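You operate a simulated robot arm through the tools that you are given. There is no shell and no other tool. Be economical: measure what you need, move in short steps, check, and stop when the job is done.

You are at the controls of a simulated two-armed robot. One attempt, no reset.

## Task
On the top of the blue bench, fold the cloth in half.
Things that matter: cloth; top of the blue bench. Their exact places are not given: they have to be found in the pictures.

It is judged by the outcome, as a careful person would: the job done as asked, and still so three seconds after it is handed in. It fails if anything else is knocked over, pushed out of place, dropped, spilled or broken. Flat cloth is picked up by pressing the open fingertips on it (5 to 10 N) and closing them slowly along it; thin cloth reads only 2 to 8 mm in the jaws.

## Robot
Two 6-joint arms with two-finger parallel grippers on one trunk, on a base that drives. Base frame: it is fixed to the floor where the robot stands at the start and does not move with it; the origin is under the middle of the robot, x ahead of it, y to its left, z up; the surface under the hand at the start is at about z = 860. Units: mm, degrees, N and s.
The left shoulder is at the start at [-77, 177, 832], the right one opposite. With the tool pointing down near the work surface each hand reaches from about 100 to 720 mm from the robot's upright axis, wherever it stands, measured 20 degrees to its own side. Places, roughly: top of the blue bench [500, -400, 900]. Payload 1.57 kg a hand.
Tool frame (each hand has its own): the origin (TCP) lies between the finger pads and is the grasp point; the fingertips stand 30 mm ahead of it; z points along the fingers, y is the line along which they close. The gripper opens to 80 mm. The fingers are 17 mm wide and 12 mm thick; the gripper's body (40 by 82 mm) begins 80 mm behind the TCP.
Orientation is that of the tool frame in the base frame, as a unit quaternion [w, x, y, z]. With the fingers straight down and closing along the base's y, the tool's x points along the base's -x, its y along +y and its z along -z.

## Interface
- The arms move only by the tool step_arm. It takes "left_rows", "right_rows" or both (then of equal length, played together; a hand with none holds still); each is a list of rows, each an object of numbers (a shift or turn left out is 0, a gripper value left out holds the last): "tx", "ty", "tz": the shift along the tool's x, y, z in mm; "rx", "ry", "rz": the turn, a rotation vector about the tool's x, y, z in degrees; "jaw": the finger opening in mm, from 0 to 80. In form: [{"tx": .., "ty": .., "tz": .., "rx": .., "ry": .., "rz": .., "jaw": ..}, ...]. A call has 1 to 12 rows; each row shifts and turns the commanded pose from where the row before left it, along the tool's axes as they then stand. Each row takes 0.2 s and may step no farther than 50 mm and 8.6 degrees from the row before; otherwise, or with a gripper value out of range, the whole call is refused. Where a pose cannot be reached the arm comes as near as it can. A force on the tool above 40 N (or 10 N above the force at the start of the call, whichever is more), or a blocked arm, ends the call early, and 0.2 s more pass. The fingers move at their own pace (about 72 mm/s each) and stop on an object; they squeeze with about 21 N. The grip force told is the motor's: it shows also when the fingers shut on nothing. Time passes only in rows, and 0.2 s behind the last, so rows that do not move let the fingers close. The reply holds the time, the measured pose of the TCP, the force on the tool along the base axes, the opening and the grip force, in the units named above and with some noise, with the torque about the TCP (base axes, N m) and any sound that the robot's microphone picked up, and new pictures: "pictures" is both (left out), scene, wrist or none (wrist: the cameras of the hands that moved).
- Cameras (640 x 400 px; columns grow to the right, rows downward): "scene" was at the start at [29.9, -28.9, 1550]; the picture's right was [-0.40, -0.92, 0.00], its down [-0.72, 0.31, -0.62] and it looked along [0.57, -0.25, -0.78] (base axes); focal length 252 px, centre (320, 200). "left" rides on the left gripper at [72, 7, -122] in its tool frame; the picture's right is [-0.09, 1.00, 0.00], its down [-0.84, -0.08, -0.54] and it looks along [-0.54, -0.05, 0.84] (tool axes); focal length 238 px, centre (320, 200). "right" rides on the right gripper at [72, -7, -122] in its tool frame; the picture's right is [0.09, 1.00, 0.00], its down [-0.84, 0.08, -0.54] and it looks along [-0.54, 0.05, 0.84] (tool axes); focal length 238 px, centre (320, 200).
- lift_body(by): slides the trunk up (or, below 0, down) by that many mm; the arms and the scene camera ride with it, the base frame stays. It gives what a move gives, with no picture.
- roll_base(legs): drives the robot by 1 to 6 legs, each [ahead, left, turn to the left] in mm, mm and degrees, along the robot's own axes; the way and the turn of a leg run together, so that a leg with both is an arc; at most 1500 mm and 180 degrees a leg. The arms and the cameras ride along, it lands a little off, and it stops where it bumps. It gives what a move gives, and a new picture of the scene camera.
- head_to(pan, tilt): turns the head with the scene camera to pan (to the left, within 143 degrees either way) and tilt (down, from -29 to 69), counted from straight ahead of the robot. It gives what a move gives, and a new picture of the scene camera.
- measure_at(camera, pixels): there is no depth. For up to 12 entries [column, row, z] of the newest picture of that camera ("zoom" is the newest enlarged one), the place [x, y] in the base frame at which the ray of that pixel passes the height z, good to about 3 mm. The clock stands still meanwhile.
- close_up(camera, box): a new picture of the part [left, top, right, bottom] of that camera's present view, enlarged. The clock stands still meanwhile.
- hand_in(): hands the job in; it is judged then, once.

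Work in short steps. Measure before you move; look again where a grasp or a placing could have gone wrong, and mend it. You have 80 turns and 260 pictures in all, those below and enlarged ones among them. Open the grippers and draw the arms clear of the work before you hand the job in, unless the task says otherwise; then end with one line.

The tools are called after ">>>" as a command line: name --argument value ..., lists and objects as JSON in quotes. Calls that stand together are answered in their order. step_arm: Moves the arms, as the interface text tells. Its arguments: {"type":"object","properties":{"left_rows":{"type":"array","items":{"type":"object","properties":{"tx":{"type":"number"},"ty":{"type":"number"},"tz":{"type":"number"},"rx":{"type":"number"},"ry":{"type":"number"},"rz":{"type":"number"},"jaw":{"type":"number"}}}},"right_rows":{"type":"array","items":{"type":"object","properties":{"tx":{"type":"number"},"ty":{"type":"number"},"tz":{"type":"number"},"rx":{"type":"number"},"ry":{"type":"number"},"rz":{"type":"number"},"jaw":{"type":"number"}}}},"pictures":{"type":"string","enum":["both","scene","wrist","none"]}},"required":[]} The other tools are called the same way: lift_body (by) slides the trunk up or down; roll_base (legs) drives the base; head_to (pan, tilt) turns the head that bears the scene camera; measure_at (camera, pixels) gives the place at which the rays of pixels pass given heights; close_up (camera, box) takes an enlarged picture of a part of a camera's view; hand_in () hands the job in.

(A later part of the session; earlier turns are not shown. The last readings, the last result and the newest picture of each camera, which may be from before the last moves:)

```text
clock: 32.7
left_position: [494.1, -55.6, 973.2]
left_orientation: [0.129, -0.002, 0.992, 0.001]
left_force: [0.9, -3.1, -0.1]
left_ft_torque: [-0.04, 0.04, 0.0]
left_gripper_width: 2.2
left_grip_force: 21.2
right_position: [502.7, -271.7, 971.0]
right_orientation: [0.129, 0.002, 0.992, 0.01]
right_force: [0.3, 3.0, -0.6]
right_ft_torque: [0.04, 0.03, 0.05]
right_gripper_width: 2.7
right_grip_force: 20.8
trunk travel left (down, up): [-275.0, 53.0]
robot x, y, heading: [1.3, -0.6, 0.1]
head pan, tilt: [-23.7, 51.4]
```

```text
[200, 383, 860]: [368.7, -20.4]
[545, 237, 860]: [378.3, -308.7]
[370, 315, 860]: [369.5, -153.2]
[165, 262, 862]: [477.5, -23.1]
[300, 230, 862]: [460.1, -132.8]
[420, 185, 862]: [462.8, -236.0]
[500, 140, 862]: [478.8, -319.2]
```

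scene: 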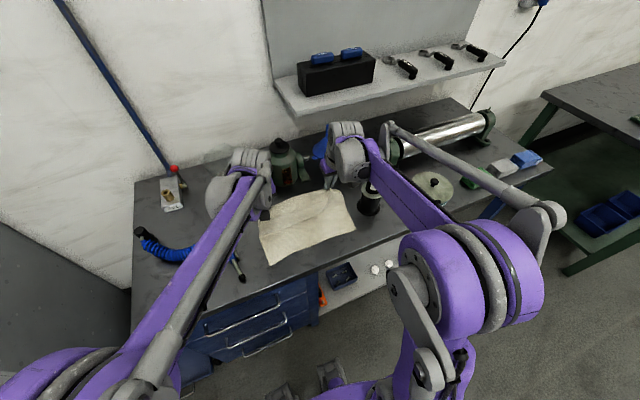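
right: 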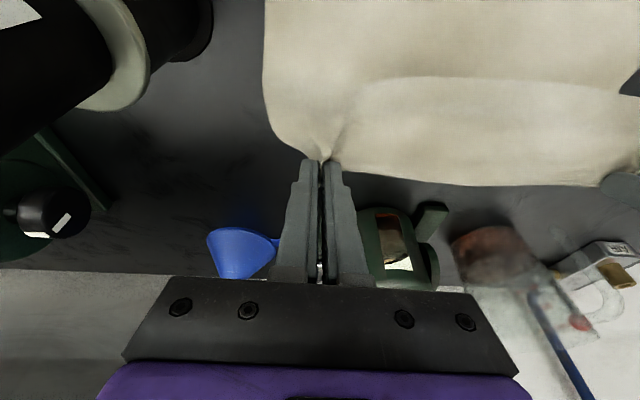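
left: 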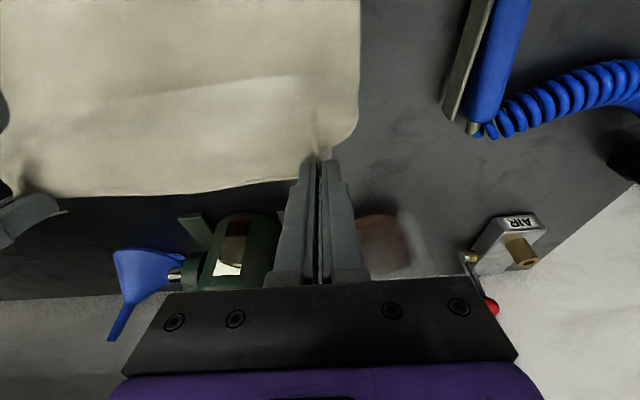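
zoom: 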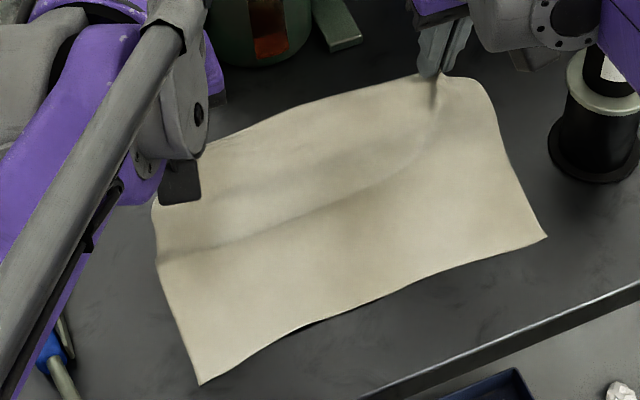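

I pull back 30 mm more to bring the lift-off to about 485, then return along a lower path so the crease doesn't roll forward.

>>> step_arm --left_rows '[{"tx": -15, "tz": 4}, {"tx": -14, "tz": 3.8}, {}, {"tx": 33.6, "tz": 11.5, "ry": -5}, {"tx": 37.1, "tz": 5.9, "ry": -6}, {"tx": 34.5, "tz": -3.9, "ry": -6}]' --right_rows '[{"tx": -15, "tz": 4}, {"tx": -14, "tz": 3.8}, {}, {"tx": 33.6, "tz": 11.5, "ry": -5}, {"tx": 37.1, "tz": 5.9, "ry": -6}, {"tx": 34.5, "tz": -3.9, "ry": -6}]'

>>> close_up --camera "scene" --box '[220, 170, 380, 270]'

```text
clock: 34.1
left_position: [426.4, -55.8, 922.8]
left_orientation: [0.277, -0.002, 0.961, 0.001]
left_force: [-0.7, -2.5, -0.5]
left_ft_torque: [-0.08, -0.03, -0.03]
left_gripper_width: 1.7
left_grip_force: 21.2
right_position: [435.2, -274.4, 925.6]
right_orientation: [0.276, 0.004, 0.961, 0.01]
right_force: [-1.0, 3.0, 0.1]
right_ft_torque: [0.1, 0.0, 0.05]
right_gripper_width: 2.6
right_grip_force: 21.4
trunk travel left (down, up): [-275.0, 53.0]
robot x, y, heading: [-2.2, 0.9, 0.1]
head pan, tilt: [-23.7, 51.4]
```

scene: 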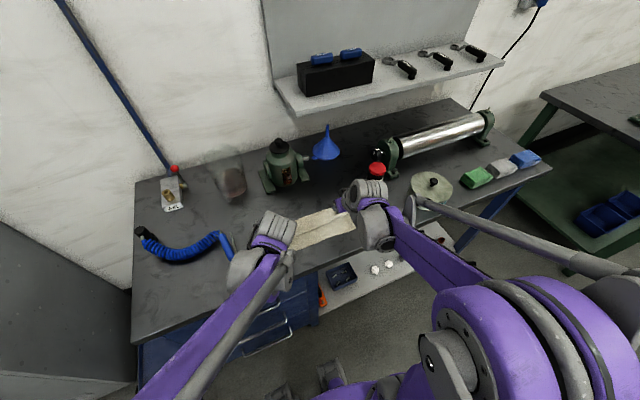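
right: 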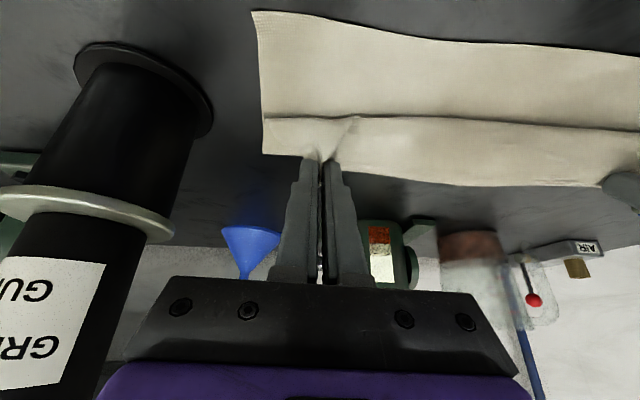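
left: 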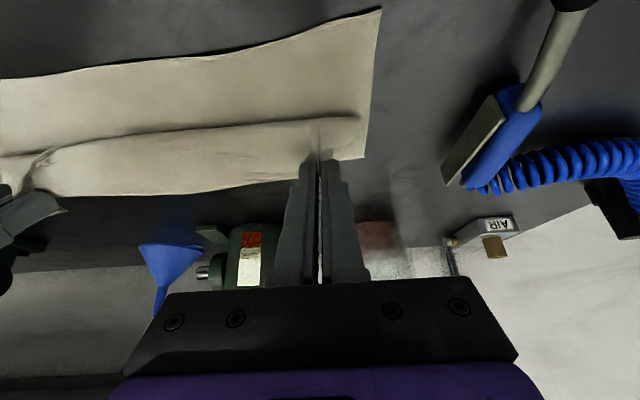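

```text
4.00 times, centred on (300, 220) of scene
```

zoom: 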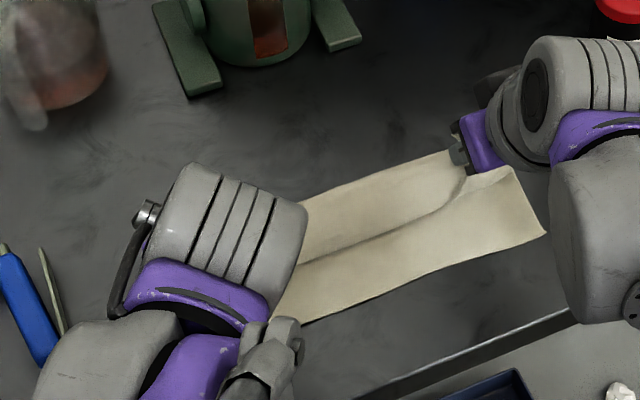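

The grip makes the sheet lean toward the robot in an S-lobe. I'll lay it down here with the crease at about 481, then roll the strip forward at table height so that the crease stays put.

>>> step_arm --left_rows '[{"tx": 0.5, "tz": 10.3, "ry": 6}, {"tx": -0.6, "tz": 10.3, "ry": 6}, {"tx": -2, "tz": 9.2, "ry": 5}, {}]' --right_rows '[{"tx": 0.5, "tz": 10.3, "ry": 6}, {"tx": -0.6, "tz": 10.3, "ry": 6}, {"tx": -2, "tz": 11.2, "ry": 5}, {}]'

>>> close_up --camera "scene" --box '[220, 170, 380, 270]'

```text
clock: 35.1
left_position: [442.2, -55.3, 896.6]
left_orientation: [0.131, -0.003, 0.991, 0.001]
left_force: [-1.1, -3.2, 0.3]
left_ft_torque: [-0.07, 0.0, -0.01]
left_gripper_width: 2.0
left_grip_force: 21.2
right_position: [452.8, -274.4, 897.2]
right_orientation: [0.129, 0.001, 0.992, 0.012]
right_force: [-0.8, 3.6, 0.0]
right_ft_torque: [0.12, -0.02, 0.02]
right_gripper_width: 2.7
right_grip_force: 20.8
trunk travel left (down, up): [-275.0, 53.0]
robot x, y, heading: [-0.8, -0.4, -0.1]
head pan, tilt: [-23.7, 51.4]
```

scene: 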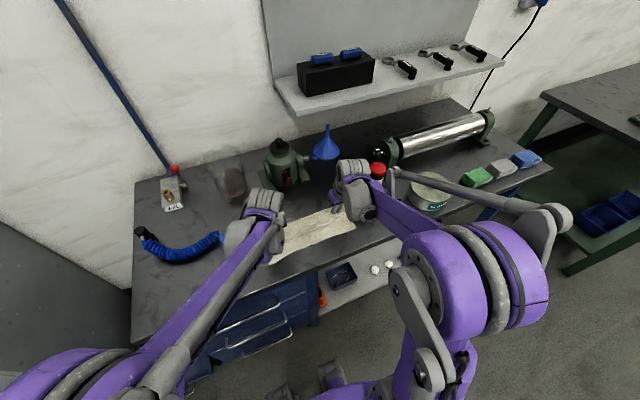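
right: 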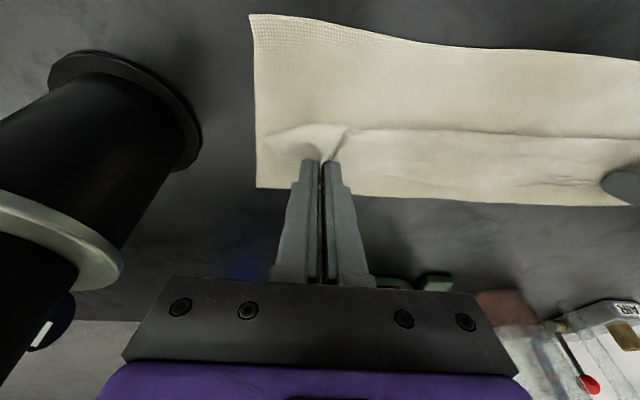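
left: 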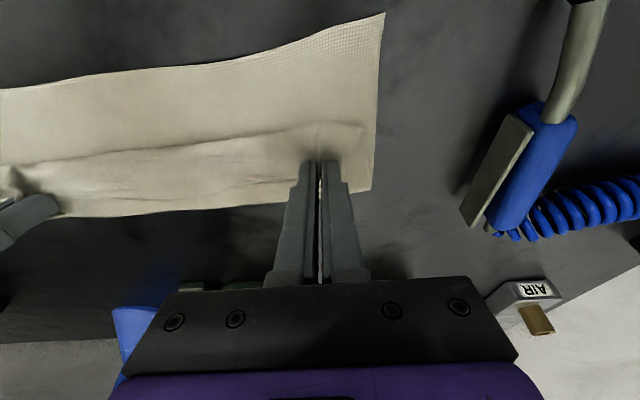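

```text
4.00 times, centred on (300, 220) of scene
```

zoom: 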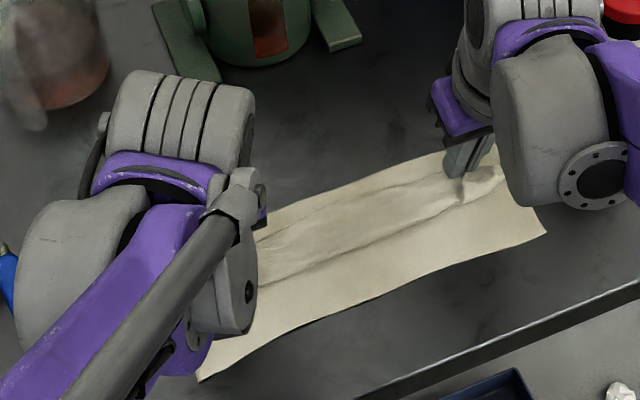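

As predicted, the bottom sheet is flat with a lobe on top. I measure the crease and the lobe front.

>>> measure_at --camera "right" --pixels '[[257, 187, 864], [400, 200, 866], [360, 129, 866], [450, 134, 866], [249, 14, 860], [420, 46, 860]]'

>>> measure_at --camera "left" --pixels '[[372, 190, 864], [260, 204, 866], [300, 129, 866], [200, 146, 866], [384, 14, 860], [200, 66, 860]]'

```text
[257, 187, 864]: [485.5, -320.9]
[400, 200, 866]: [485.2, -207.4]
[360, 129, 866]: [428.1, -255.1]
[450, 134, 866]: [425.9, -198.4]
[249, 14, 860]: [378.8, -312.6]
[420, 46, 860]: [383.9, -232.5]
```

```text
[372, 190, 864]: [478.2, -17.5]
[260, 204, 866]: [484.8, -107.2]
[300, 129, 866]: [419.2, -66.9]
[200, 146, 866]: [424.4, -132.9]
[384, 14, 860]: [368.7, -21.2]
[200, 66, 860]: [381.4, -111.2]
```

The crease is now at 478–486, which is right. I roll the gripped edge forward at table height in slow steps.

>>> step_arm --left_rows '[{"tx": 7, "tz": -5}, {"tx": 7.7, "tz": -2.1}, {"tx": 7.7, "tz": -2.1}, {"tx": 7.7, "tz": -2.1}, {"tx": 7.7, "tz": -2.1}]' --right_rows '[{"tx": 7, "tz": -5}, {"tx": 7.7, "tz": -2.1}, {"tx": 7.7, "tz": -2.1}, {"tx": 7.7, "tz": -2.1}, {"tx": 7.7, "tz": -2.1}]'

>>> close_up --camera "right" --box '[220, 0, 540, 200]'

```text
clock: 36.3
left_position: [402.3, -55.5, 900.1]
left_orientation: [0.131, -0.002, 0.991, 0.001]
left_force: [0.2, -3.3, 0.1]
left_ft_torque: [-0.06, 0.0, 0.02]
left_gripper_width: 2.1
left_grip_force: 20.6
right_position: [412.6, -274.3, 899.3]
right_orientation: [0.129, 0.002, 0.992, 0.011]
right_force: [0.3, 2.3, 0.0]
right_ft_torque: [0.08, -0.02, 0.01]
right_gripper_width: 2.6
right_grip_force: 20.9
trunk travel left (down, up): [-275.0, 53.0]
robot x, y, heading: [-2.7, 0.6, -0.2]
head pan, tilt: [-23.7, 51.4]
```

scene: 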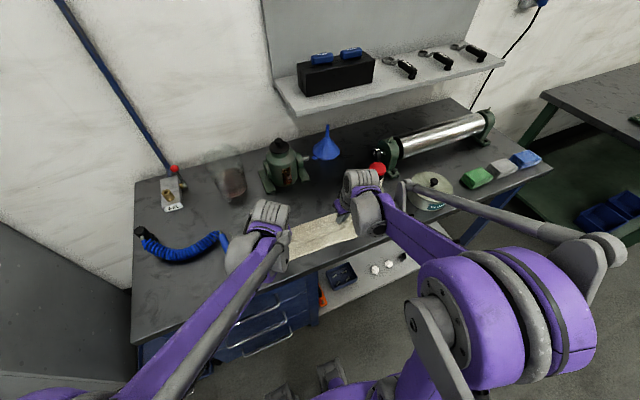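
right: 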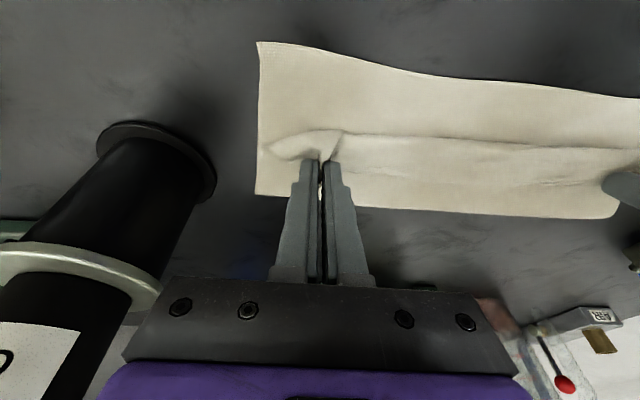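
left: 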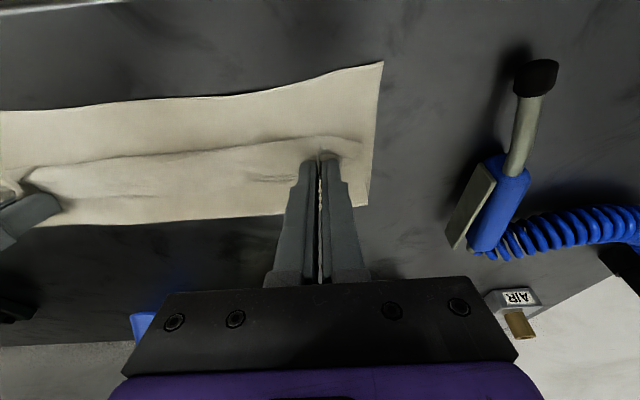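

```text
2.00 times, centred on (380, 100) of right
```

zoom: 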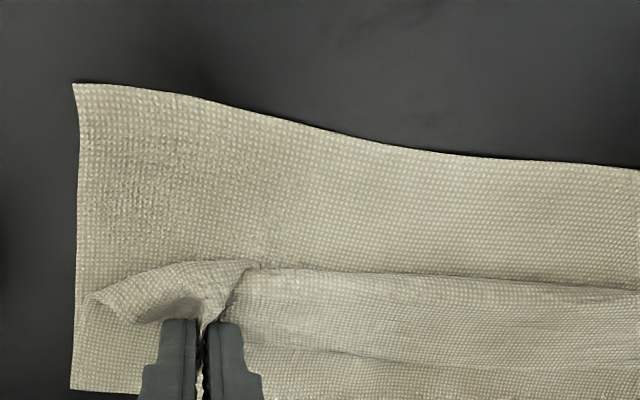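

>>> measure_at --camera "right" --pixels '[[256, 193, 864], [400, 208, 866], [360, 135, 866], [450, 139, 866], [258, 42, 860], [440, 77, 860]]'

>>> measure_at --camera "left" --pixels '[[370, 206, 864], [260, 215, 866], [300, 140, 866], [200, 149, 866], [382, 62, 860], [200, 95, 860]]'

```text
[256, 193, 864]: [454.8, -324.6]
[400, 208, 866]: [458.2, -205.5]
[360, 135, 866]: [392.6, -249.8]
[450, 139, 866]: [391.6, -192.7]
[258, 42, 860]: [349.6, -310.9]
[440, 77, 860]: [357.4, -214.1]
```

```text
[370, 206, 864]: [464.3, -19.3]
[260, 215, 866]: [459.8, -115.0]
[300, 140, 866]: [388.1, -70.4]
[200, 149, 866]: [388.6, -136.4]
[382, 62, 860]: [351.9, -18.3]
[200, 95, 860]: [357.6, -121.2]
```

The whole folded cloth slid forward about 27 mm instead of rolling, so the fold is still even. I lift the grip about 25 mm to unstick the lobe and tilt the fingers forward, then look.

>>> step_arm --left_rows '[{"tx": -2.6, "tz": -9.7, "ry": -6}, {"tx": -3.5, "tz": -9.3, "ry": -7}, {"tx": -3, "tz": -5, "ry": -7}, {"ry": -7}]' --right_rows '[{"tx": -2.6, "tz": -9.7, "ry": -6}, {"tx": -3.5, "tz": -9.3, "ry": -7}, {"tx": -3, "tz": -5, "ry": -7}, {"ry": -7}]' --pictures "wrist"

>>> close_up --camera "scene" --box '[220, 180, 380, 280]'

```text
clock: 37.3
left_position: [403.6, -56.7, 927.1]
left_orientation: [0.36, -0.001, 0.933, 0.001]
left_force: [1.2, -3.9, -0.1]
left_ft_torque: [-0.07, 0.03, -0.09]
left_gripper_width: 2.3
left_grip_force: 21.0
right_position: [412.3, -275.3, 925.7]
right_orientation: [0.358, 0.005, 0.934, 0.01]
right_force: [0.2, 3.4, 1.0]
right_ft_torque: [0.11, -0.01, 0.08]
right_gripper_width: 2.6
right_grip_force: 21.1
trunk travel left (down, up): [-275.0, 53.0]
robot x, y, heading: [-0.2, -1.5, 0.2]
head pan, tilt: [-23.7, 51.4]
```

right: 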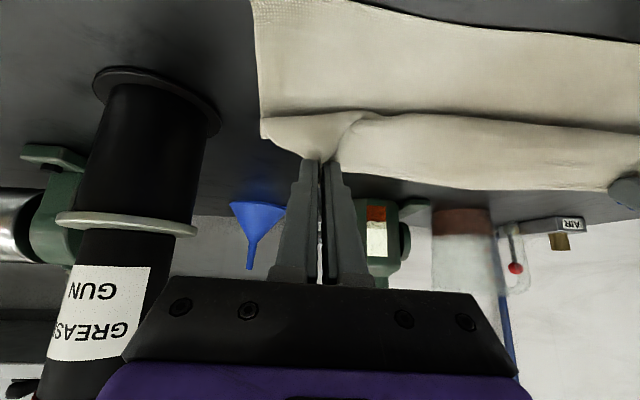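
left: 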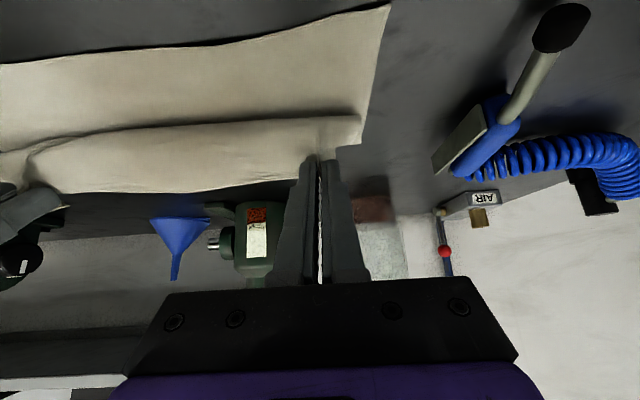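

```text
4.00 times, centred on (300, 230) of scene
```

zoom: 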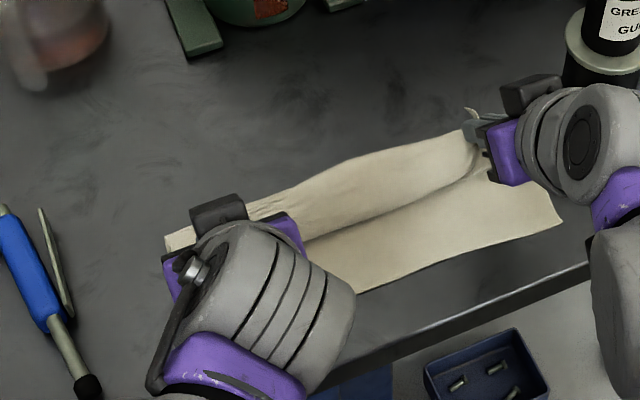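

The fingers should tilt further so the sheet leaves the grip downward rather than toward the robot. There is free space in front of the bench, so I rotate both hands to about 75°.

>>> step_arm --left_rows '[{"ry": -6.6}, {"ry": -6.6}, {"ry": -6.6}, {"ry": -6.6}, {"ry": -6.6}]' --right_rows '[{"ry": -6.6}, {"ry": -6.6}, {"ry": -6.6}, {"ry": -6.6}, {"ry": -6.6}]'

>>> close_up --camera "scene" --box '[220, 180, 380, 280]'

```text
clock: 38.5
left_position: [403.4, -58.1, 926.6]
left_orientation: [0.609, -0.002, 0.793, 0.002]
left_force: [0.1, -2.7, -0.3]
left_ft_torque: [0.0, -0.04, -0.06]
left_gripper_width: 2.1
left_grip_force: 20.8
right_position: [413.7, -276.2, 924.9]
right_orientation: [0.608, 0.009, 0.794, 0.007]
right_force: [-0.7, 3.5, 0.5]
right_ft_torque: [0.02, -0.02, 0.07]
right_gripper_width: 2.9
right_grip_force: 20.9
trunk travel left (down, up): [-275.0, 53.0]
robot x, y, heading: [0.0, -4.9, 0.2]
head pan, tilt: [-23.7, 51.4]
```

scene: 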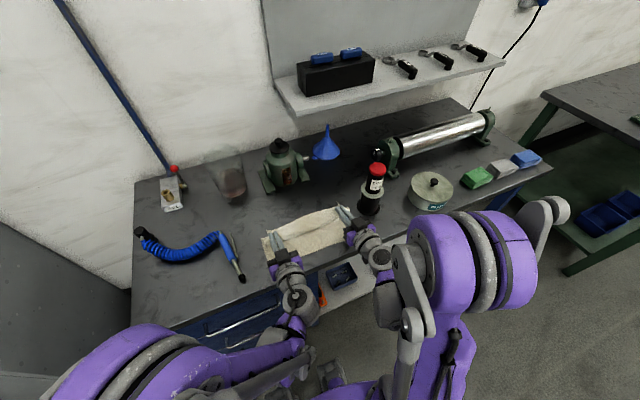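
right: 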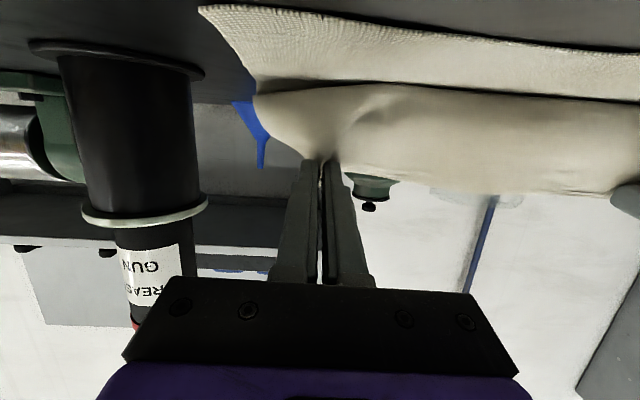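
left: 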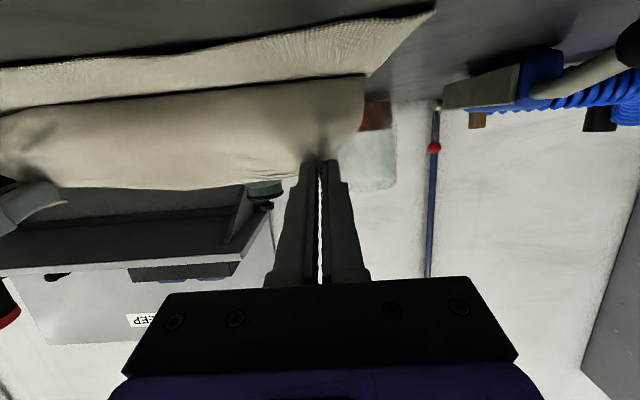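

```text
4.00 times, centred on (300, 230) of scene
```

zoom: 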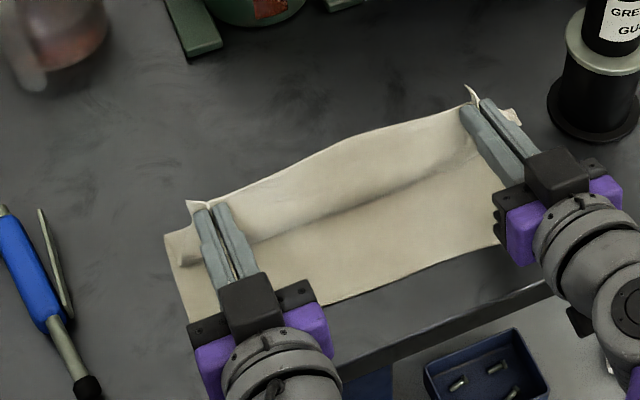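

The hands reach 75° and the flaps now stand up at the tips. I bring the edge forward and down along a taut arc about the crease.

>>> step_arm --left_rows '[{"tx": 0, "tz": -11.4}, {"tx": 0, "tz": -11.4}, {"tx": 7.4, "tz": -8.4}, {"tx": 7.4, "tz": -8.4}, {"tx": 9.2, "tz": -5.3}, {"tx": 9.2, "tz": -5.3}]' --right_rows '[{"tx": 0, "tz": -11.4}, {"tx": 0, "tz": -11.4}, {"tx": 7.4, "tz": -8.4}, {"tx": 7.4, "tz": -8.4}, {"tx": 9.2, "tz": -5.3}, {"tx": 9.2, "tz": -5.3}]'

>>> close_up --camera "scene" --box '[220, 180, 380, 280]'

```text
clock: 39.9
left_position: [349.3, -59.4, 916.9]
left_orientation: [0.608, 0.0, 0.794, 0.001]
left_force: [-0.2, -4.6, 1.4]
left_ft_torque: [-0.06, -0.01, -0.13]
left_gripper_width: 2.0
left_grip_force: 21.1
left hand out of reach, approached as far as the arm can: row 6
right_position: [364.6, -277.1, 936.3]
right_orientation: [0.608, 0.008, 0.794, 0.008]
right_force: [0.5, 4.7, 0.2]
right_ft_torque: [0.03, 0.05, 0.13]
right_gripper_width: 2.8
right_grip_force: 21.0
right hand out of reach, approached as far as the arm can: row 3, 4, 5, 6
trunk travel left (down, up): [-275.0, 53.0]
robot x, y, heading: [1.4, 1.7, 0.3]
head pan, tilt: [-23.7, 51.4]
```

scene: 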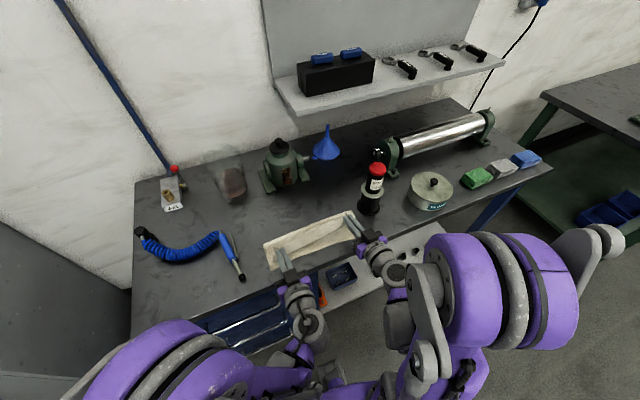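
right: 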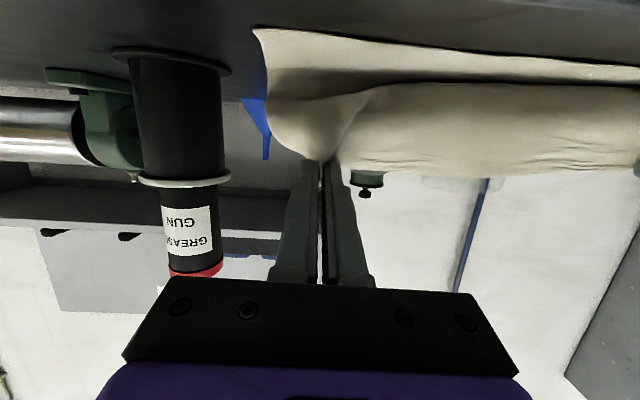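
left: 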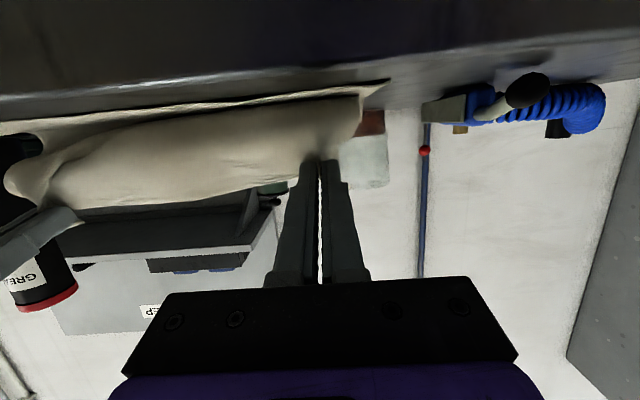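

```text
4.00 times, centred on (300, 230) of scene
```

zoom: 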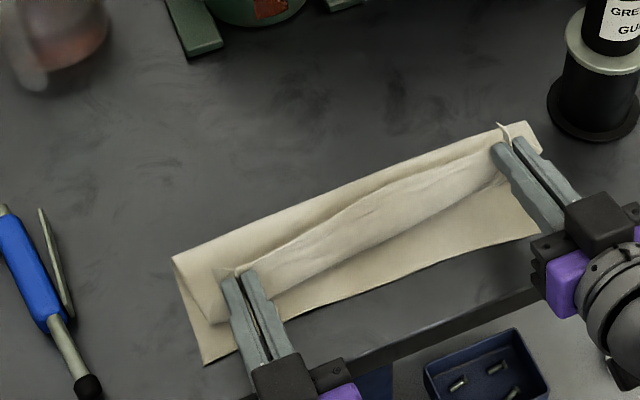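

The arms are at their folded-in limit, but the trunk and base can do the rest. I lower the trunk 20 mm first.

>>> lift_body --by -20

>>> step_arm --right_rows '[{"ry": 5}, {"tx": 5, "ry": 5}, {"tx": 5, "tz": 2, "ry": 3}]' --pictures "scene"

```text
clock: 40.5
left_position: [349.7, -59.0, 895.5]
left_orientation: [0.609, -0.002, 0.793, 0.002]
left_force: [0.7, -3.9, 0.8]
left_ft_torque: [-0.08, -0.02, -0.07]
left_gripper_width: 2.0
left_grip_force: 21.0
right_position: [365.5, -277.0, 916.9]
right_orientation: [0.608, 0.008, 0.794, 0.007]
right_force: [0.2, 3.9, -1.0]
right_ft_torque: [0.03, 0.04, 0.09]
right_gripper_width: 2.3
right_grip_force: 21.3
trunk travel left (down, up): [-255.0, 73.0]
robot x, y, heading: [2.2, 1.0, 0.1]
head pan, tilt: [-23.7, 51.4]
```

```text
clock: 41.3
left_position: [349.5, -59.2, 896.2]
left_orientation: [0.609, -0.002, 0.793, 0.002]
left_force: [0.6, -3.3, 0.3]
left_ft_torque: [-0.01, 0.02, -0.08]
left_gripper_width: 2.0
left_grip_force: 21.2
right_position: [361.9, -276.4, 906.6]
right_orientation: [0.514, 0.007, 0.858, 0.009]
right_force: [0.9, 3.6, 0.1]
right_ft_torque: [0.06, -0.04, 0.04]
right_gripper_width: 2.8
right_grip_force: 21.2
trunk travel left (down, up): [-255.0, 73.0]
robot x, y, heading: [-1.3, 1.6, -0.0]
head pan, tilt: [-23.7, 51.4]
```

scene: 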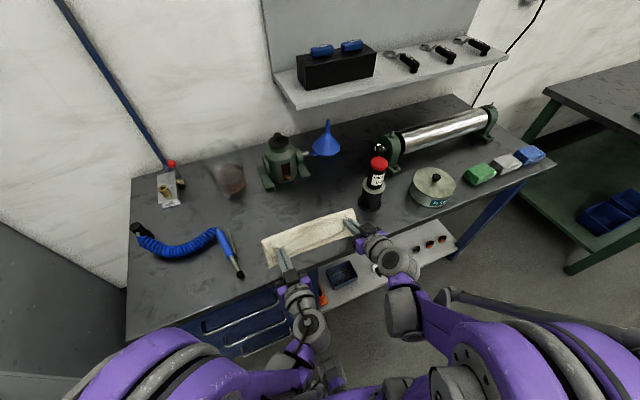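

Left tip is at about (378,888) and right at about (388,893). I roll the base back 15 mm and then lower the trunk 15 mm to lay the edge.

>>> roll_base --legs '[[-15, 0, 0]]'

>>> close_up --camera "scene" --box '[220, 180, 380, 280]'

```text
clock: 42.1
left_position: [334.8, -58.3, 896.2]
left_orientation: [0.608, -0.001, 0.794, 0.001]
left_force: [-0.1, -2.3, -0.1]
left_ft_torque: [-0.04, -0.02, -0.1]
left_gripper_width: 2.0
left_grip_force: 20.6
right_position: [348.1, -277.2, 907.5]
right_orientation: [0.514, 0.006, 0.857, 0.009]
right_force: [-1.0, 2.1, 0.0]
right_ft_torque: [0.03, 0.02, 0.09]
right_gripper_width: 2.7
right_grip_force: 21.0
trunk travel left (down, up): [-255.0, 73.0]
robot x, y, heading: [-12.2, 0.6, -0.1]
head pan, tilt: [-23.7, 51.4]
```

scene: 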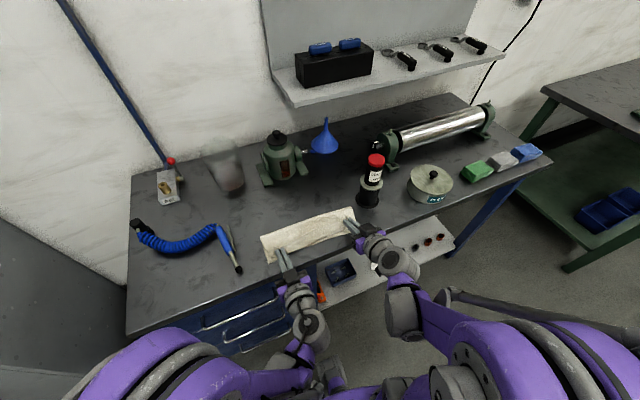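

```text
4.00 times, centred on (300, 230) of scene
```

zoom: 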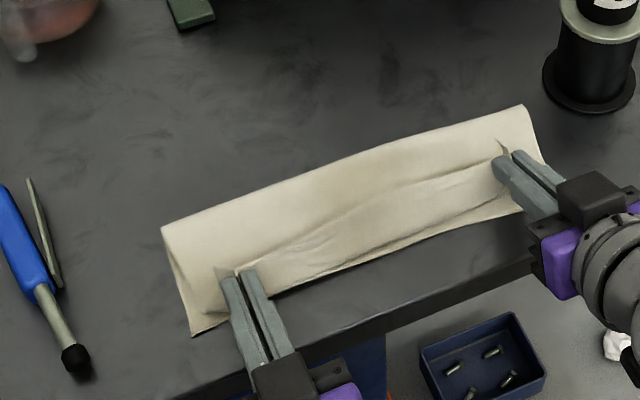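

The sheet is nearly laid. I check where the crease and the front edges are now.

>>> measure_at --camera "zoom" --pixels '[[162, 230, 864], [525, 105, 864], [340, 170, 866], [193, 337, 860], [380, 258, 862], [545, 165, 860], [228, 268, 885], [505, 150, 890]]'

>>> step_arm --left_rows '[{}]' --right_rows '[{}]' --pictures "wrist"

```text
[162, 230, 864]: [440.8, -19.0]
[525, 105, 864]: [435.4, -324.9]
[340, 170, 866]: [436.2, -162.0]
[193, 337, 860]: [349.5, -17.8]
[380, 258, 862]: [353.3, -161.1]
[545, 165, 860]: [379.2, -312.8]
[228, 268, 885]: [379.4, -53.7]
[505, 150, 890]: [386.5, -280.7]
```

```text
clock: 42.5
left_position: [335.1, -59.2, 896.5]
left_orientation: [0.609, -0.001, 0.793, 0.001]
left_force: [0.2, -2.3, -0.5]
left_ft_torque: [0.0, 0.01, -0.07]
left_gripper_width: 2.1
left_grip_force: 20.4
right_position: [348.3, -276.5, 905.6]
right_orientation: [0.513, 0.005, 0.858, 0.01]
right_force: [-0.6, 2.2, 0.2]
right_ft_torque: [0.04, 0.01, 0.04]
right_gripper_width: 2.7
right_grip_force: 21.0
trunk travel left (down, up): [-255.0, 73.0]
robot x, y, heading: [-15.8, -2.0, 0.1]
head pan, tilt: [-23.7, 51.4]
```

right: 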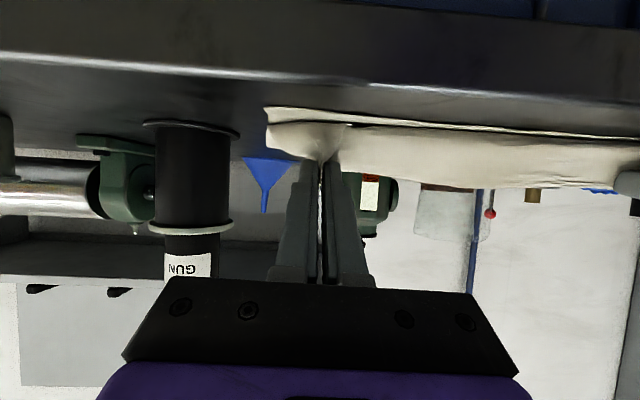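
left: 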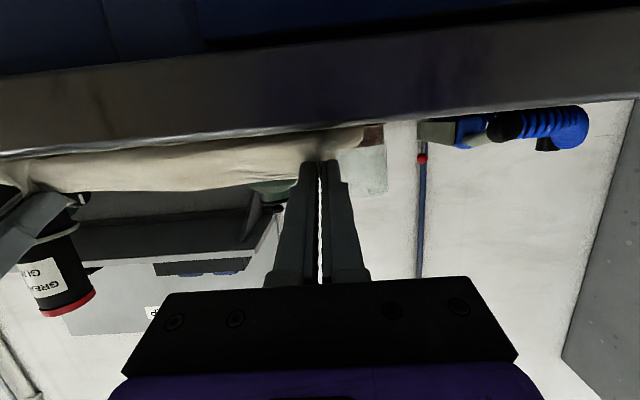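

The crease has rolled to about 438 with the front at 350, but I need about 461. I lift and draw the edge back up over to reset the crease, then lower it farther back and measure before releasing.

>>> step_arm --left_rows '[{"tx": -28, "tz": 8}, {"tx": -30.6, "tz": 17.7}, {"tx": -19.4, "tz": 25.9}, {"tx": -8.7, "tz": 13.2}, {}, {"tx": 28, "tz": -8}, {"tx": 28, "tz": -8}, {"tx": 22.4, "tz": -6.4}, {}]' --right_rows '[{"tx": -29.1, "tz": 1.5}, {"tx": -33.8, "tz": 10.4}, {"tx": -24.7, "tz": 20.9}, {"tx": -11.4, "tz": 10.9}, {}, {"tx": 29.1, "tz": -1.5}, {"tx": 29.1, "tz": -1.5}, {"tx": 23.3, "tz": -1.2}, {}]' --pictures "scene"

>>> close_up --camera "scene" --box '[220, 180, 380, 280]'

```text
clock: 44.5
left_position: [379.1, -58.8, 892.2]
left_orientation: [0.609, -0.002, 0.793, 0.001]
left_force: [0.5, -3.7, 0.1]
left_ft_torque: [-0.05, 0.01, -0.1]
left_gripper_width: 2.0
left_grip_force: 20.6
right_position: [389.6, -277.3, 904.2]
right_orientation: [0.515, 0.005, 0.857, 0.01]
right_force: [0.4, 2.7, -0.2]
right_ft_torque: [0.06, 0.02, 0.08]
right_gripper_width: 2.8
right_grip_force: 21.0
trunk travel left (down, up): [-255.0, 73.0]
robot x, y, heading: [-17.6, 0.8, -0.2]
head pan, tilt: [-23.7, 51.4]
```

scene: 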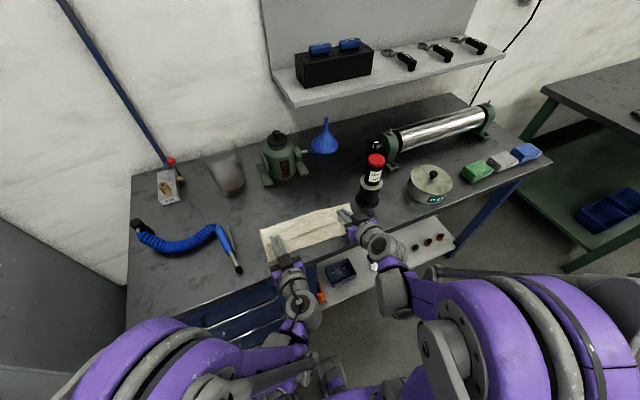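

```text
4.00 times, centred on (300, 230) of scene
```

zoom: 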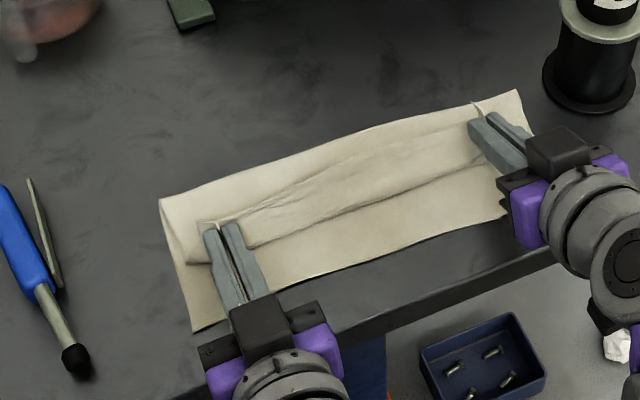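

>>> measure_at --camera "zoom" --pixels '[[160, 203, 864], [519, 91, 864], [340, 140, 866], [193, 333, 860], [380, 202, 866], [507, 213, 860], [350, 278, 860]]'

```text
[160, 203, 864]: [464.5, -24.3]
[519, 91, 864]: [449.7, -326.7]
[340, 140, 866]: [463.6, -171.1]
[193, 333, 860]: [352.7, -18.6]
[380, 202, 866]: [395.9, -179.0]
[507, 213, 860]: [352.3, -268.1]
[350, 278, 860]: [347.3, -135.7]
```

The crease is at 464 (left and middle) and about 452 (right), with the front at 350, which is right. I lower straight down and check again.

>>> step_arm --left_rows '[{"tx": 5.8, "tz": 1.5}, {"tx": 5.8, "tz": 1.5}, {}]' --right_rows '[{"tx": 7.5, "tz": 4}, {"tx": 7.5, "tz": 4}, {}]' --pictures "none"

>>> close_up --camera "scene" --box '[220, 180, 380, 280]'

```text
clock: 45.3
left_position: [377.1, -59.5, 880.5]
left_orientation: [0.609, 0.0, 0.793, 0.0]
left_force: [0.6, -2.4, 0.1]
left_ft_torque: [-0.03, -0.03, -0.08]
left_gripper_width: 2.1
left_grip_force: 20.8
right_position: [390.2, -277.0, 886.4]
right_orientation: [0.514, 0.006, 0.857, 0.01]
right_force: [-0.1, 2.0, 2.4]
right_ft_torque: [0.03, -0.03, 0.05]
right_gripper_width: 2.6
right_grip_force: 21.3
trunk travel left (down, up): [-255.0, 73.0]
robot x, y, heading: [-12.2, 0.4, -0.1]
head pan, tilt: [-23.7, 51.4]
```

```text
4.00 times, centred on (300, 230) of scene
```

zoom: 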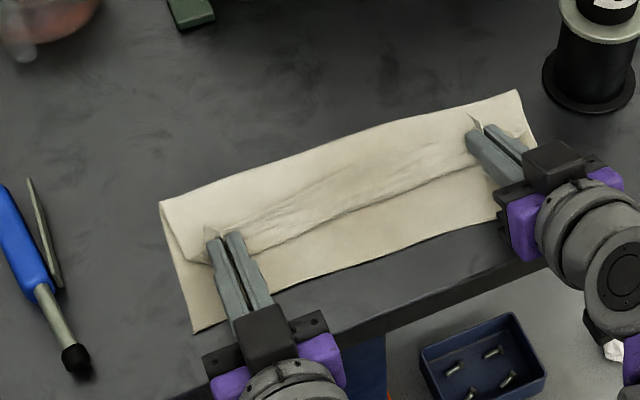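

I keep the left grip, release the right hand and bring it over to pin the stack near the crease.

>>> step_arm --right_rows '[{"jaw": 10}, {"jaw": 20}, {"jaw": 28}, {"tz": -4.7, "tx": -8.8}, {"tz": -11.7, "tx": -22}, {"tz": -11.7, "tx": -22}, {"ry": 8, "ty": 19.5}, {"ry": 8, "ty": 19.5}, {"ry": 8, "ty": 19.5, "jaw": 0}, {"ry": 8, "ty": 19.5}, {"ry": 8, "ty": 19.5}, {"ry": 8, "ty": 19.5}]' --pictures "wrist"

>>> close_up --camera "scene" --box '[220, 180, 380, 280]'

```text
clock: 47.9
left_position: [377.5, -59.1, 880.4]
left_orientation: [0.609, 0.0, 0.793, 0.0]
left_force: [0.4, 0.1, 0.9]
left_ft_torque: [0.01, -0.04, 0.0]
left_gripper_width: 2.1
left_grip_force: 21.3
right_position: [392.9, -161.4, 945.8]
right_orientation: [0.12, 0.002, 0.993, 0.011]
right_force: [1.2, 0.9, 0.3]
right_ft_torque: [0.0, -0.01, 0.01]
right_gripper_width: 0.1
right_grip_force: 21.4
trunk travel left (down, up): [-255.0, 73.0]
robot x, y, heading: [-16.2, 2.7, -0.2]
head pan, tilt: [-23.7, 51.4]
```

right: 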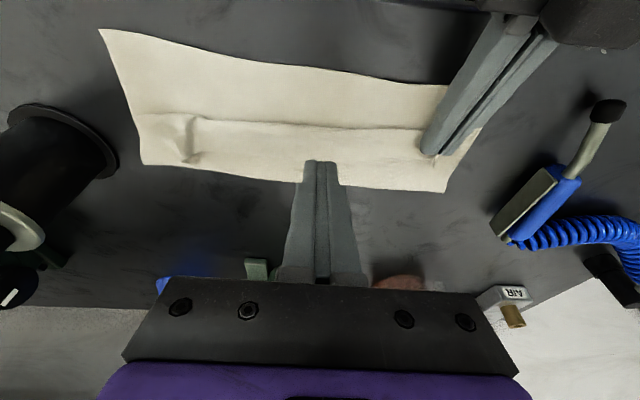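

```text
4.00 times, centred on (300, 230) of scene
```

zoom: 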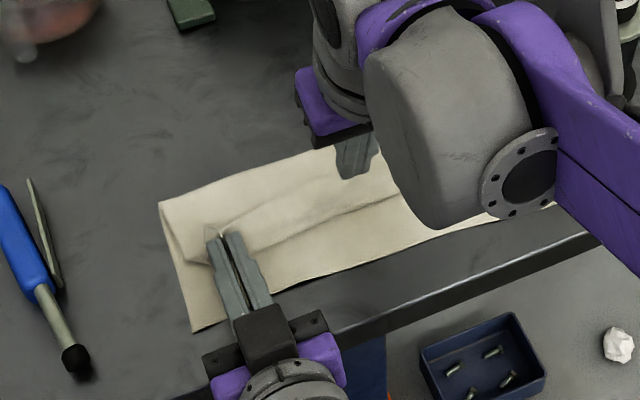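

Good overhead view. I measure the outline and the strip in it before pinning.

>>> close_up --camera "right" --box '[90, 10, 490, 210]'

>>> measure_at --camera "right" --pixels '[[98, 30, 860], [141, 164, 863], [190, 162, 864], [150, 114, 866], [250, 121, 866], [380, 127, 866], [300, 188, 863], [443, 192, 863], [340, 75, 860], [447, 86, 860]]'

```text
1.60 times, centred on (290, 110) of right
```

zoom: 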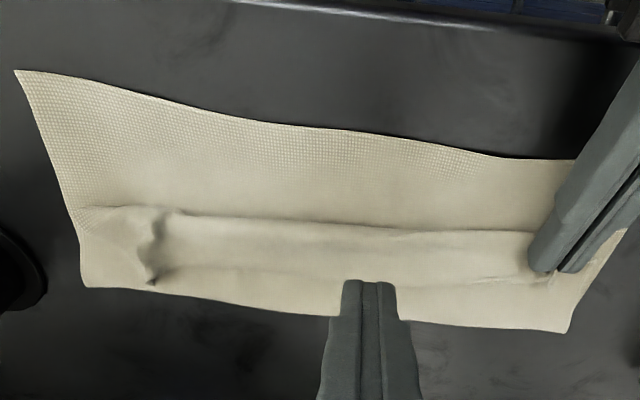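

```text
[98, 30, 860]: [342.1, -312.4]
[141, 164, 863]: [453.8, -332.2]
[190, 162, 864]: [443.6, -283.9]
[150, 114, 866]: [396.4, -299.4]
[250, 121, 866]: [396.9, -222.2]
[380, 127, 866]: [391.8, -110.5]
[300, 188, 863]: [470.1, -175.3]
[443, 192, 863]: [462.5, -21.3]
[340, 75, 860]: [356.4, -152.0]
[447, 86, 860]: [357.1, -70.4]
```

The crease is 111–113 mm from the front edge, so the fold line is right. Only the strip (lobe front 394, edge ~440) needs unrolling, so I move the right fingertips to about (455,-155) to pin the two plies near the crease.

>>> step_arm --right_rows '[{"tx": -21, "tz": 26, "ty": 4}, {"tx": -21, "tz": 26, "ty": 4}, {"tx": 1.5, "tz": 6}, {"tx": 1, "tz": 4}]' --pictures "none"

>>> step_arm --right_rows '[{"tx": 0.5, "tz": 2}]' --pictures "none"

>>> step_arm --right_rows '[{"tx": 0.3, "tz": 1.2}]' --pictures "none"

```text
clock: 48.9
left_position: [377.1, -58.9, 880.7]
left_orientation: [0.608, -0.001, 0.794, 0.001]
left_force: [0.0, 0.2, 0.9]
left_ft_torque: [0.01, 0.0, 0.03]
left_gripper_width: 2.2
left_grip_force: 21.0
right_position: [444.3, -152.6, 897.8]
right_orientation: [0.122, 0.002, 0.993, 0.011]
right_force: [0.1, 0.4, -0.4]
right_ft_torque: [-0.02, 0.02, 0.0]
right_gripper_width: 0.1
right_grip_force: 21.3
trunk travel left (down, up): [-255.0, 73.0]
robot x, y, heading: [-14.1, 1.3, -0.0]
head pan, tilt: [-23.7, 51.4]
```

```text
clock: 49.3
left_position: [378.3, -60.0, 880.3]
left_orientation: [0.609, -0.001, 0.793, 0.002]
left_force: [-0.4, 0.6, 1.2]
left_ft_torque: [0.04, -0.01, 0.0]
left_gripper_width: 2.3
left_grip_force: 20.6
right_position: [444.3, -151.4, 896.0]
right_orientation: [0.121, 0.002, 0.993, 0.011]
right_force: [-0.3, -0.4, -0.1]
right_ft_torque: [-0.02, 0.0, 0.02]
right_gripper_width: 0.1
right_grip_force: 20.6
trunk travel left (down, up): [-255.0, 73.0]
robot x, y, heading: [-12.8, -2.3, -0.3]
head pan, tilt: [-23.7, 51.4]
```

```text
clock: 49.7
left_position: [378.5, -59.5, 880.4]
left_orientation: [0.608, -0.001, 0.794, 0.002]
left_force: [0.0, -0.3, 1.0]
left_ft_torque: [0.0, -0.04, -0.01]
left_gripper_width: 1.9
left_grip_force: 21.2
right_position: [444.9, -153.0, 894.6]
right_orientation: [0.121, 0.002, 0.993, 0.011]
right_force: [-0.1, 0.6, 0.2]
right_ft_torque: [-0.03, 0.01, 0.01]
right_gripper_width: 0.0
right_grip_force: 20.8
trunk travel left (down, up): [-255.0, 73.0]
robot x, y, heading: [-14.0, -0.1, -0.1]
head pan, tilt: [-23.7, 51.4]
```

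>>> step_arm --right_rows '[{"tx": 0.3, "tz": 1.2}]' --pictures "none"

>>> step_arm --right_rows '[{"tx": 0.2, "tz": 1}]' --pictures "none"

```text
clock: 50.1
left_position: [378.3, -60.3, 880.6]
left_orientation: [0.608, -0.001, 0.794, 0.001]
left_force: [0.1, 0.3, 0.8]
left_ft_torque: [0.0, -0.02, 0.03]
left_gripper_width: 2.3
left_grip_force: 21.2
right_position: [444.6, -151.3, 894.0]
right_orientation: [0.121, 0.002, 0.993, 0.011]
right_force: [-0.5, 1.3, 0.5]
right_ft_torque: [0.03, 0.0, -0.03]
right_gripper_width: 0.2
right_grip_force: 20.8
trunk travel left (down, up): [-255.0, 73.0]
robot x, y, heading: [-17.0, 2.2, -0.1]
head pan, tilt: [-23.7, 51.4]
```

```text
clock: 50.5
left_position: [377.3, -59.1, 880.8]
left_orientation: [0.608, -0.001, 0.794, 0.001]
left_force: [0.3, 0.0, 1.1]
left_ft_torque: [0.01, -0.03, 0.0]
left_gripper_width: 2.0
left_grip_force: 20.7
right_position: [445.0, -151.3, 893.2]
right_orientation: [0.12, 0.002, 0.993, 0.011]
right_force: [-0.4, 0.1, 1.9]
right_ft_torque: [0.0, -0.04, 0.01]
right_gripper_width: 0.1
right_grip_force: 21.0
trunk travel left (down, up): [-255.0, 73.0]
robot x, y, heading: [-12.0, 0.8, -0.2]
head pan, tilt: [-23.7, 51.4]
```

Contact is light, so I press about 1 mm more to pin. Then I roll the left corner forward in small steps.

>>> step_arm --right_rows '[{"tx": 0.3, "tz": 1.2}, {}, {}, {}, {}, {}]' --left_rows '[{}, {}, {"tx": -12.2, "tz": -8.5}, {"tx": -1.3, "tz": -10.7}, {"tx": 2.6, "tz": -9.7}, {"tx": 6.5, "tz": -8.6}]' --pictures "none"

>>> close_up --camera "scene" --box '[220, 180, 380, 280]'

>>> close_up --camera "right" --box '[0, 0, 639, 399]'

```text
clock: 51.9
left_position: [340.8, -60.1, 894.3]
left_orientation: [0.609, -0.001, 0.793, 0.001]
left_force: [0.8, -0.7, 1.4]
left_ft_torque: [0.01, 0.01, -0.01]
left_gripper_width: 2.1
left_grip_force: 21.4
right_position: [443.4, -152.3, 892.2]
right_orientation: [0.123, 0.002, 0.992, 0.01]
right_force: [3.6, -2.8, 24.6]
right_ft_torque: [-0.16, -0.1, -0.01]
right_gripper_width: 0.3
right_grip_force: 21.6
trunk travel left (down, up): [-255.0, 73.0]
robot x, y, heading: [-15.5, 0.1, -0.0]
head pan, tilt: [-23.7, 51.4]
```

```text
4.00 times, centred on (300, 230) of scene
```

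zoom: 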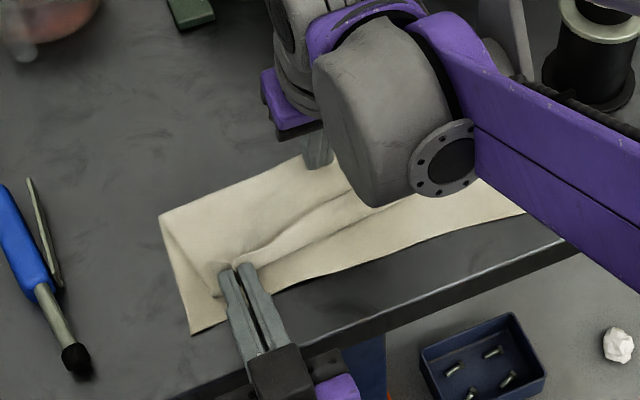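

```text
1.00 times, centred on (320, 200) of right (not enlarged: the box is as wide or as high as the picture)
```

zoom: 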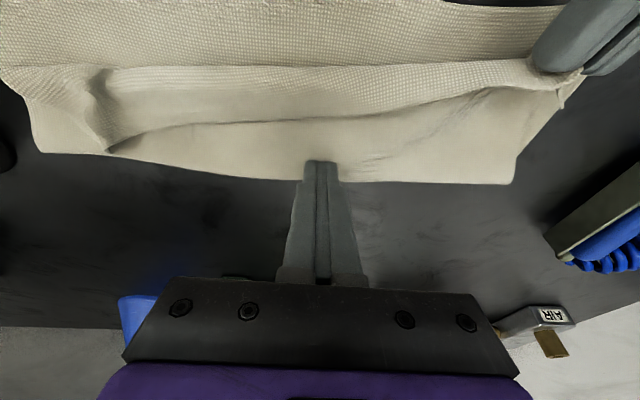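

The left part unrolls and the crease stays pinned. I lower the left edge onto the front, release it and lift clear.

>>> step_arm --left_rows '[{"tx": 5.3, "tz": -0.6, "ry": 6.5}, {"tx": 5.2, "tz": 0.4, "ry": 6.5}, {"jaw": 6}, {"jaw": 12}, {"jaw": 20}, {"jaw": 28}, {}, {"tx": -7, "tz": -3.7}, {"tx": -8.8, "tz": -4.7}, {"tx": -22, "tz": -11.7}, {"tx": -30, "tz": -16}]' --pictures "scene"

>>> close_up --camera "scene" --box '[220, 180, 380, 280]'

>>> close_up --camera "left" --box '[0, 0, 639, 399]'

```text
clock: 54.3
left_position: [337.4, -59.0, 962.2]
left_orientation: [0.516, -0.001, 0.857, 0.0]
left_force: [0.3, -0.1, 0.3]
left_ft_torque: [0.01, 0.01, -0.03]
left_gripper_width: 27.8
left_grip_force: 0.1
right_position: [444.1, -151.5, 892.3]
right_orientation: [0.122, 0.002, 0.992, 0.011]
right_force: [2.0, -1.7, 28.9]
right_ft_torque: [-0.09, -0.05, 0.04]
right_gripper_width: 0.0
right_grip_force: 21.2
trunk travel left (down, up): [-255.0, 73.0]
robot x, y, heading: [-12.6, 5.8, 0.0]
head pan, tilt: [-23.7, 51.4]
```

scene: 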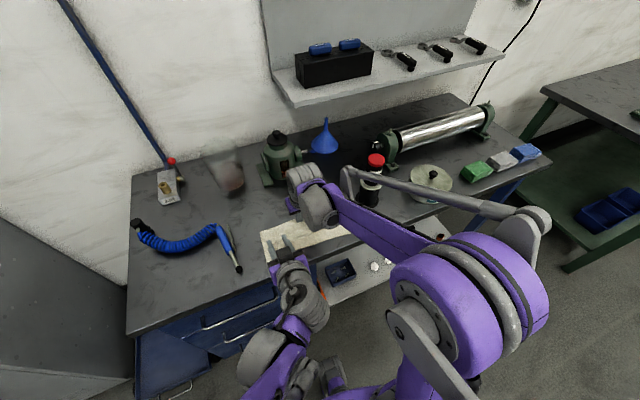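

```text
4.00 times, centred on (300, 230) of scene
```

zoom: 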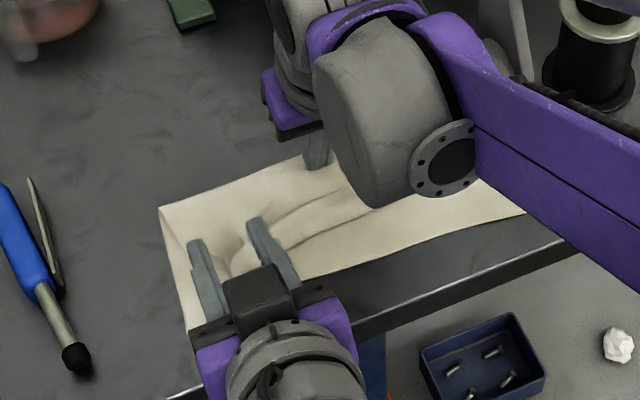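

```text
1.00 times, centred on (320, 200) of left (not enlarged: the box is as wide or as high as the picture)
```

zoom: 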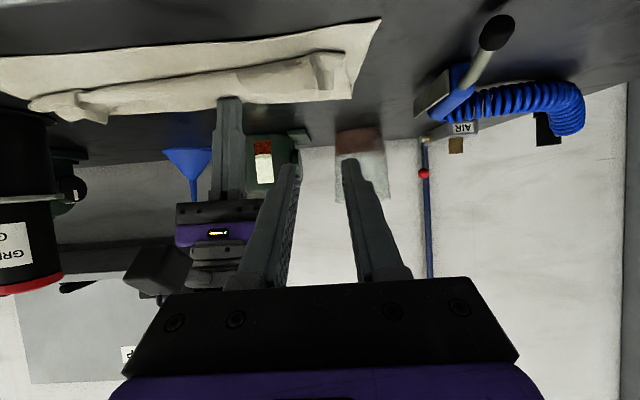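

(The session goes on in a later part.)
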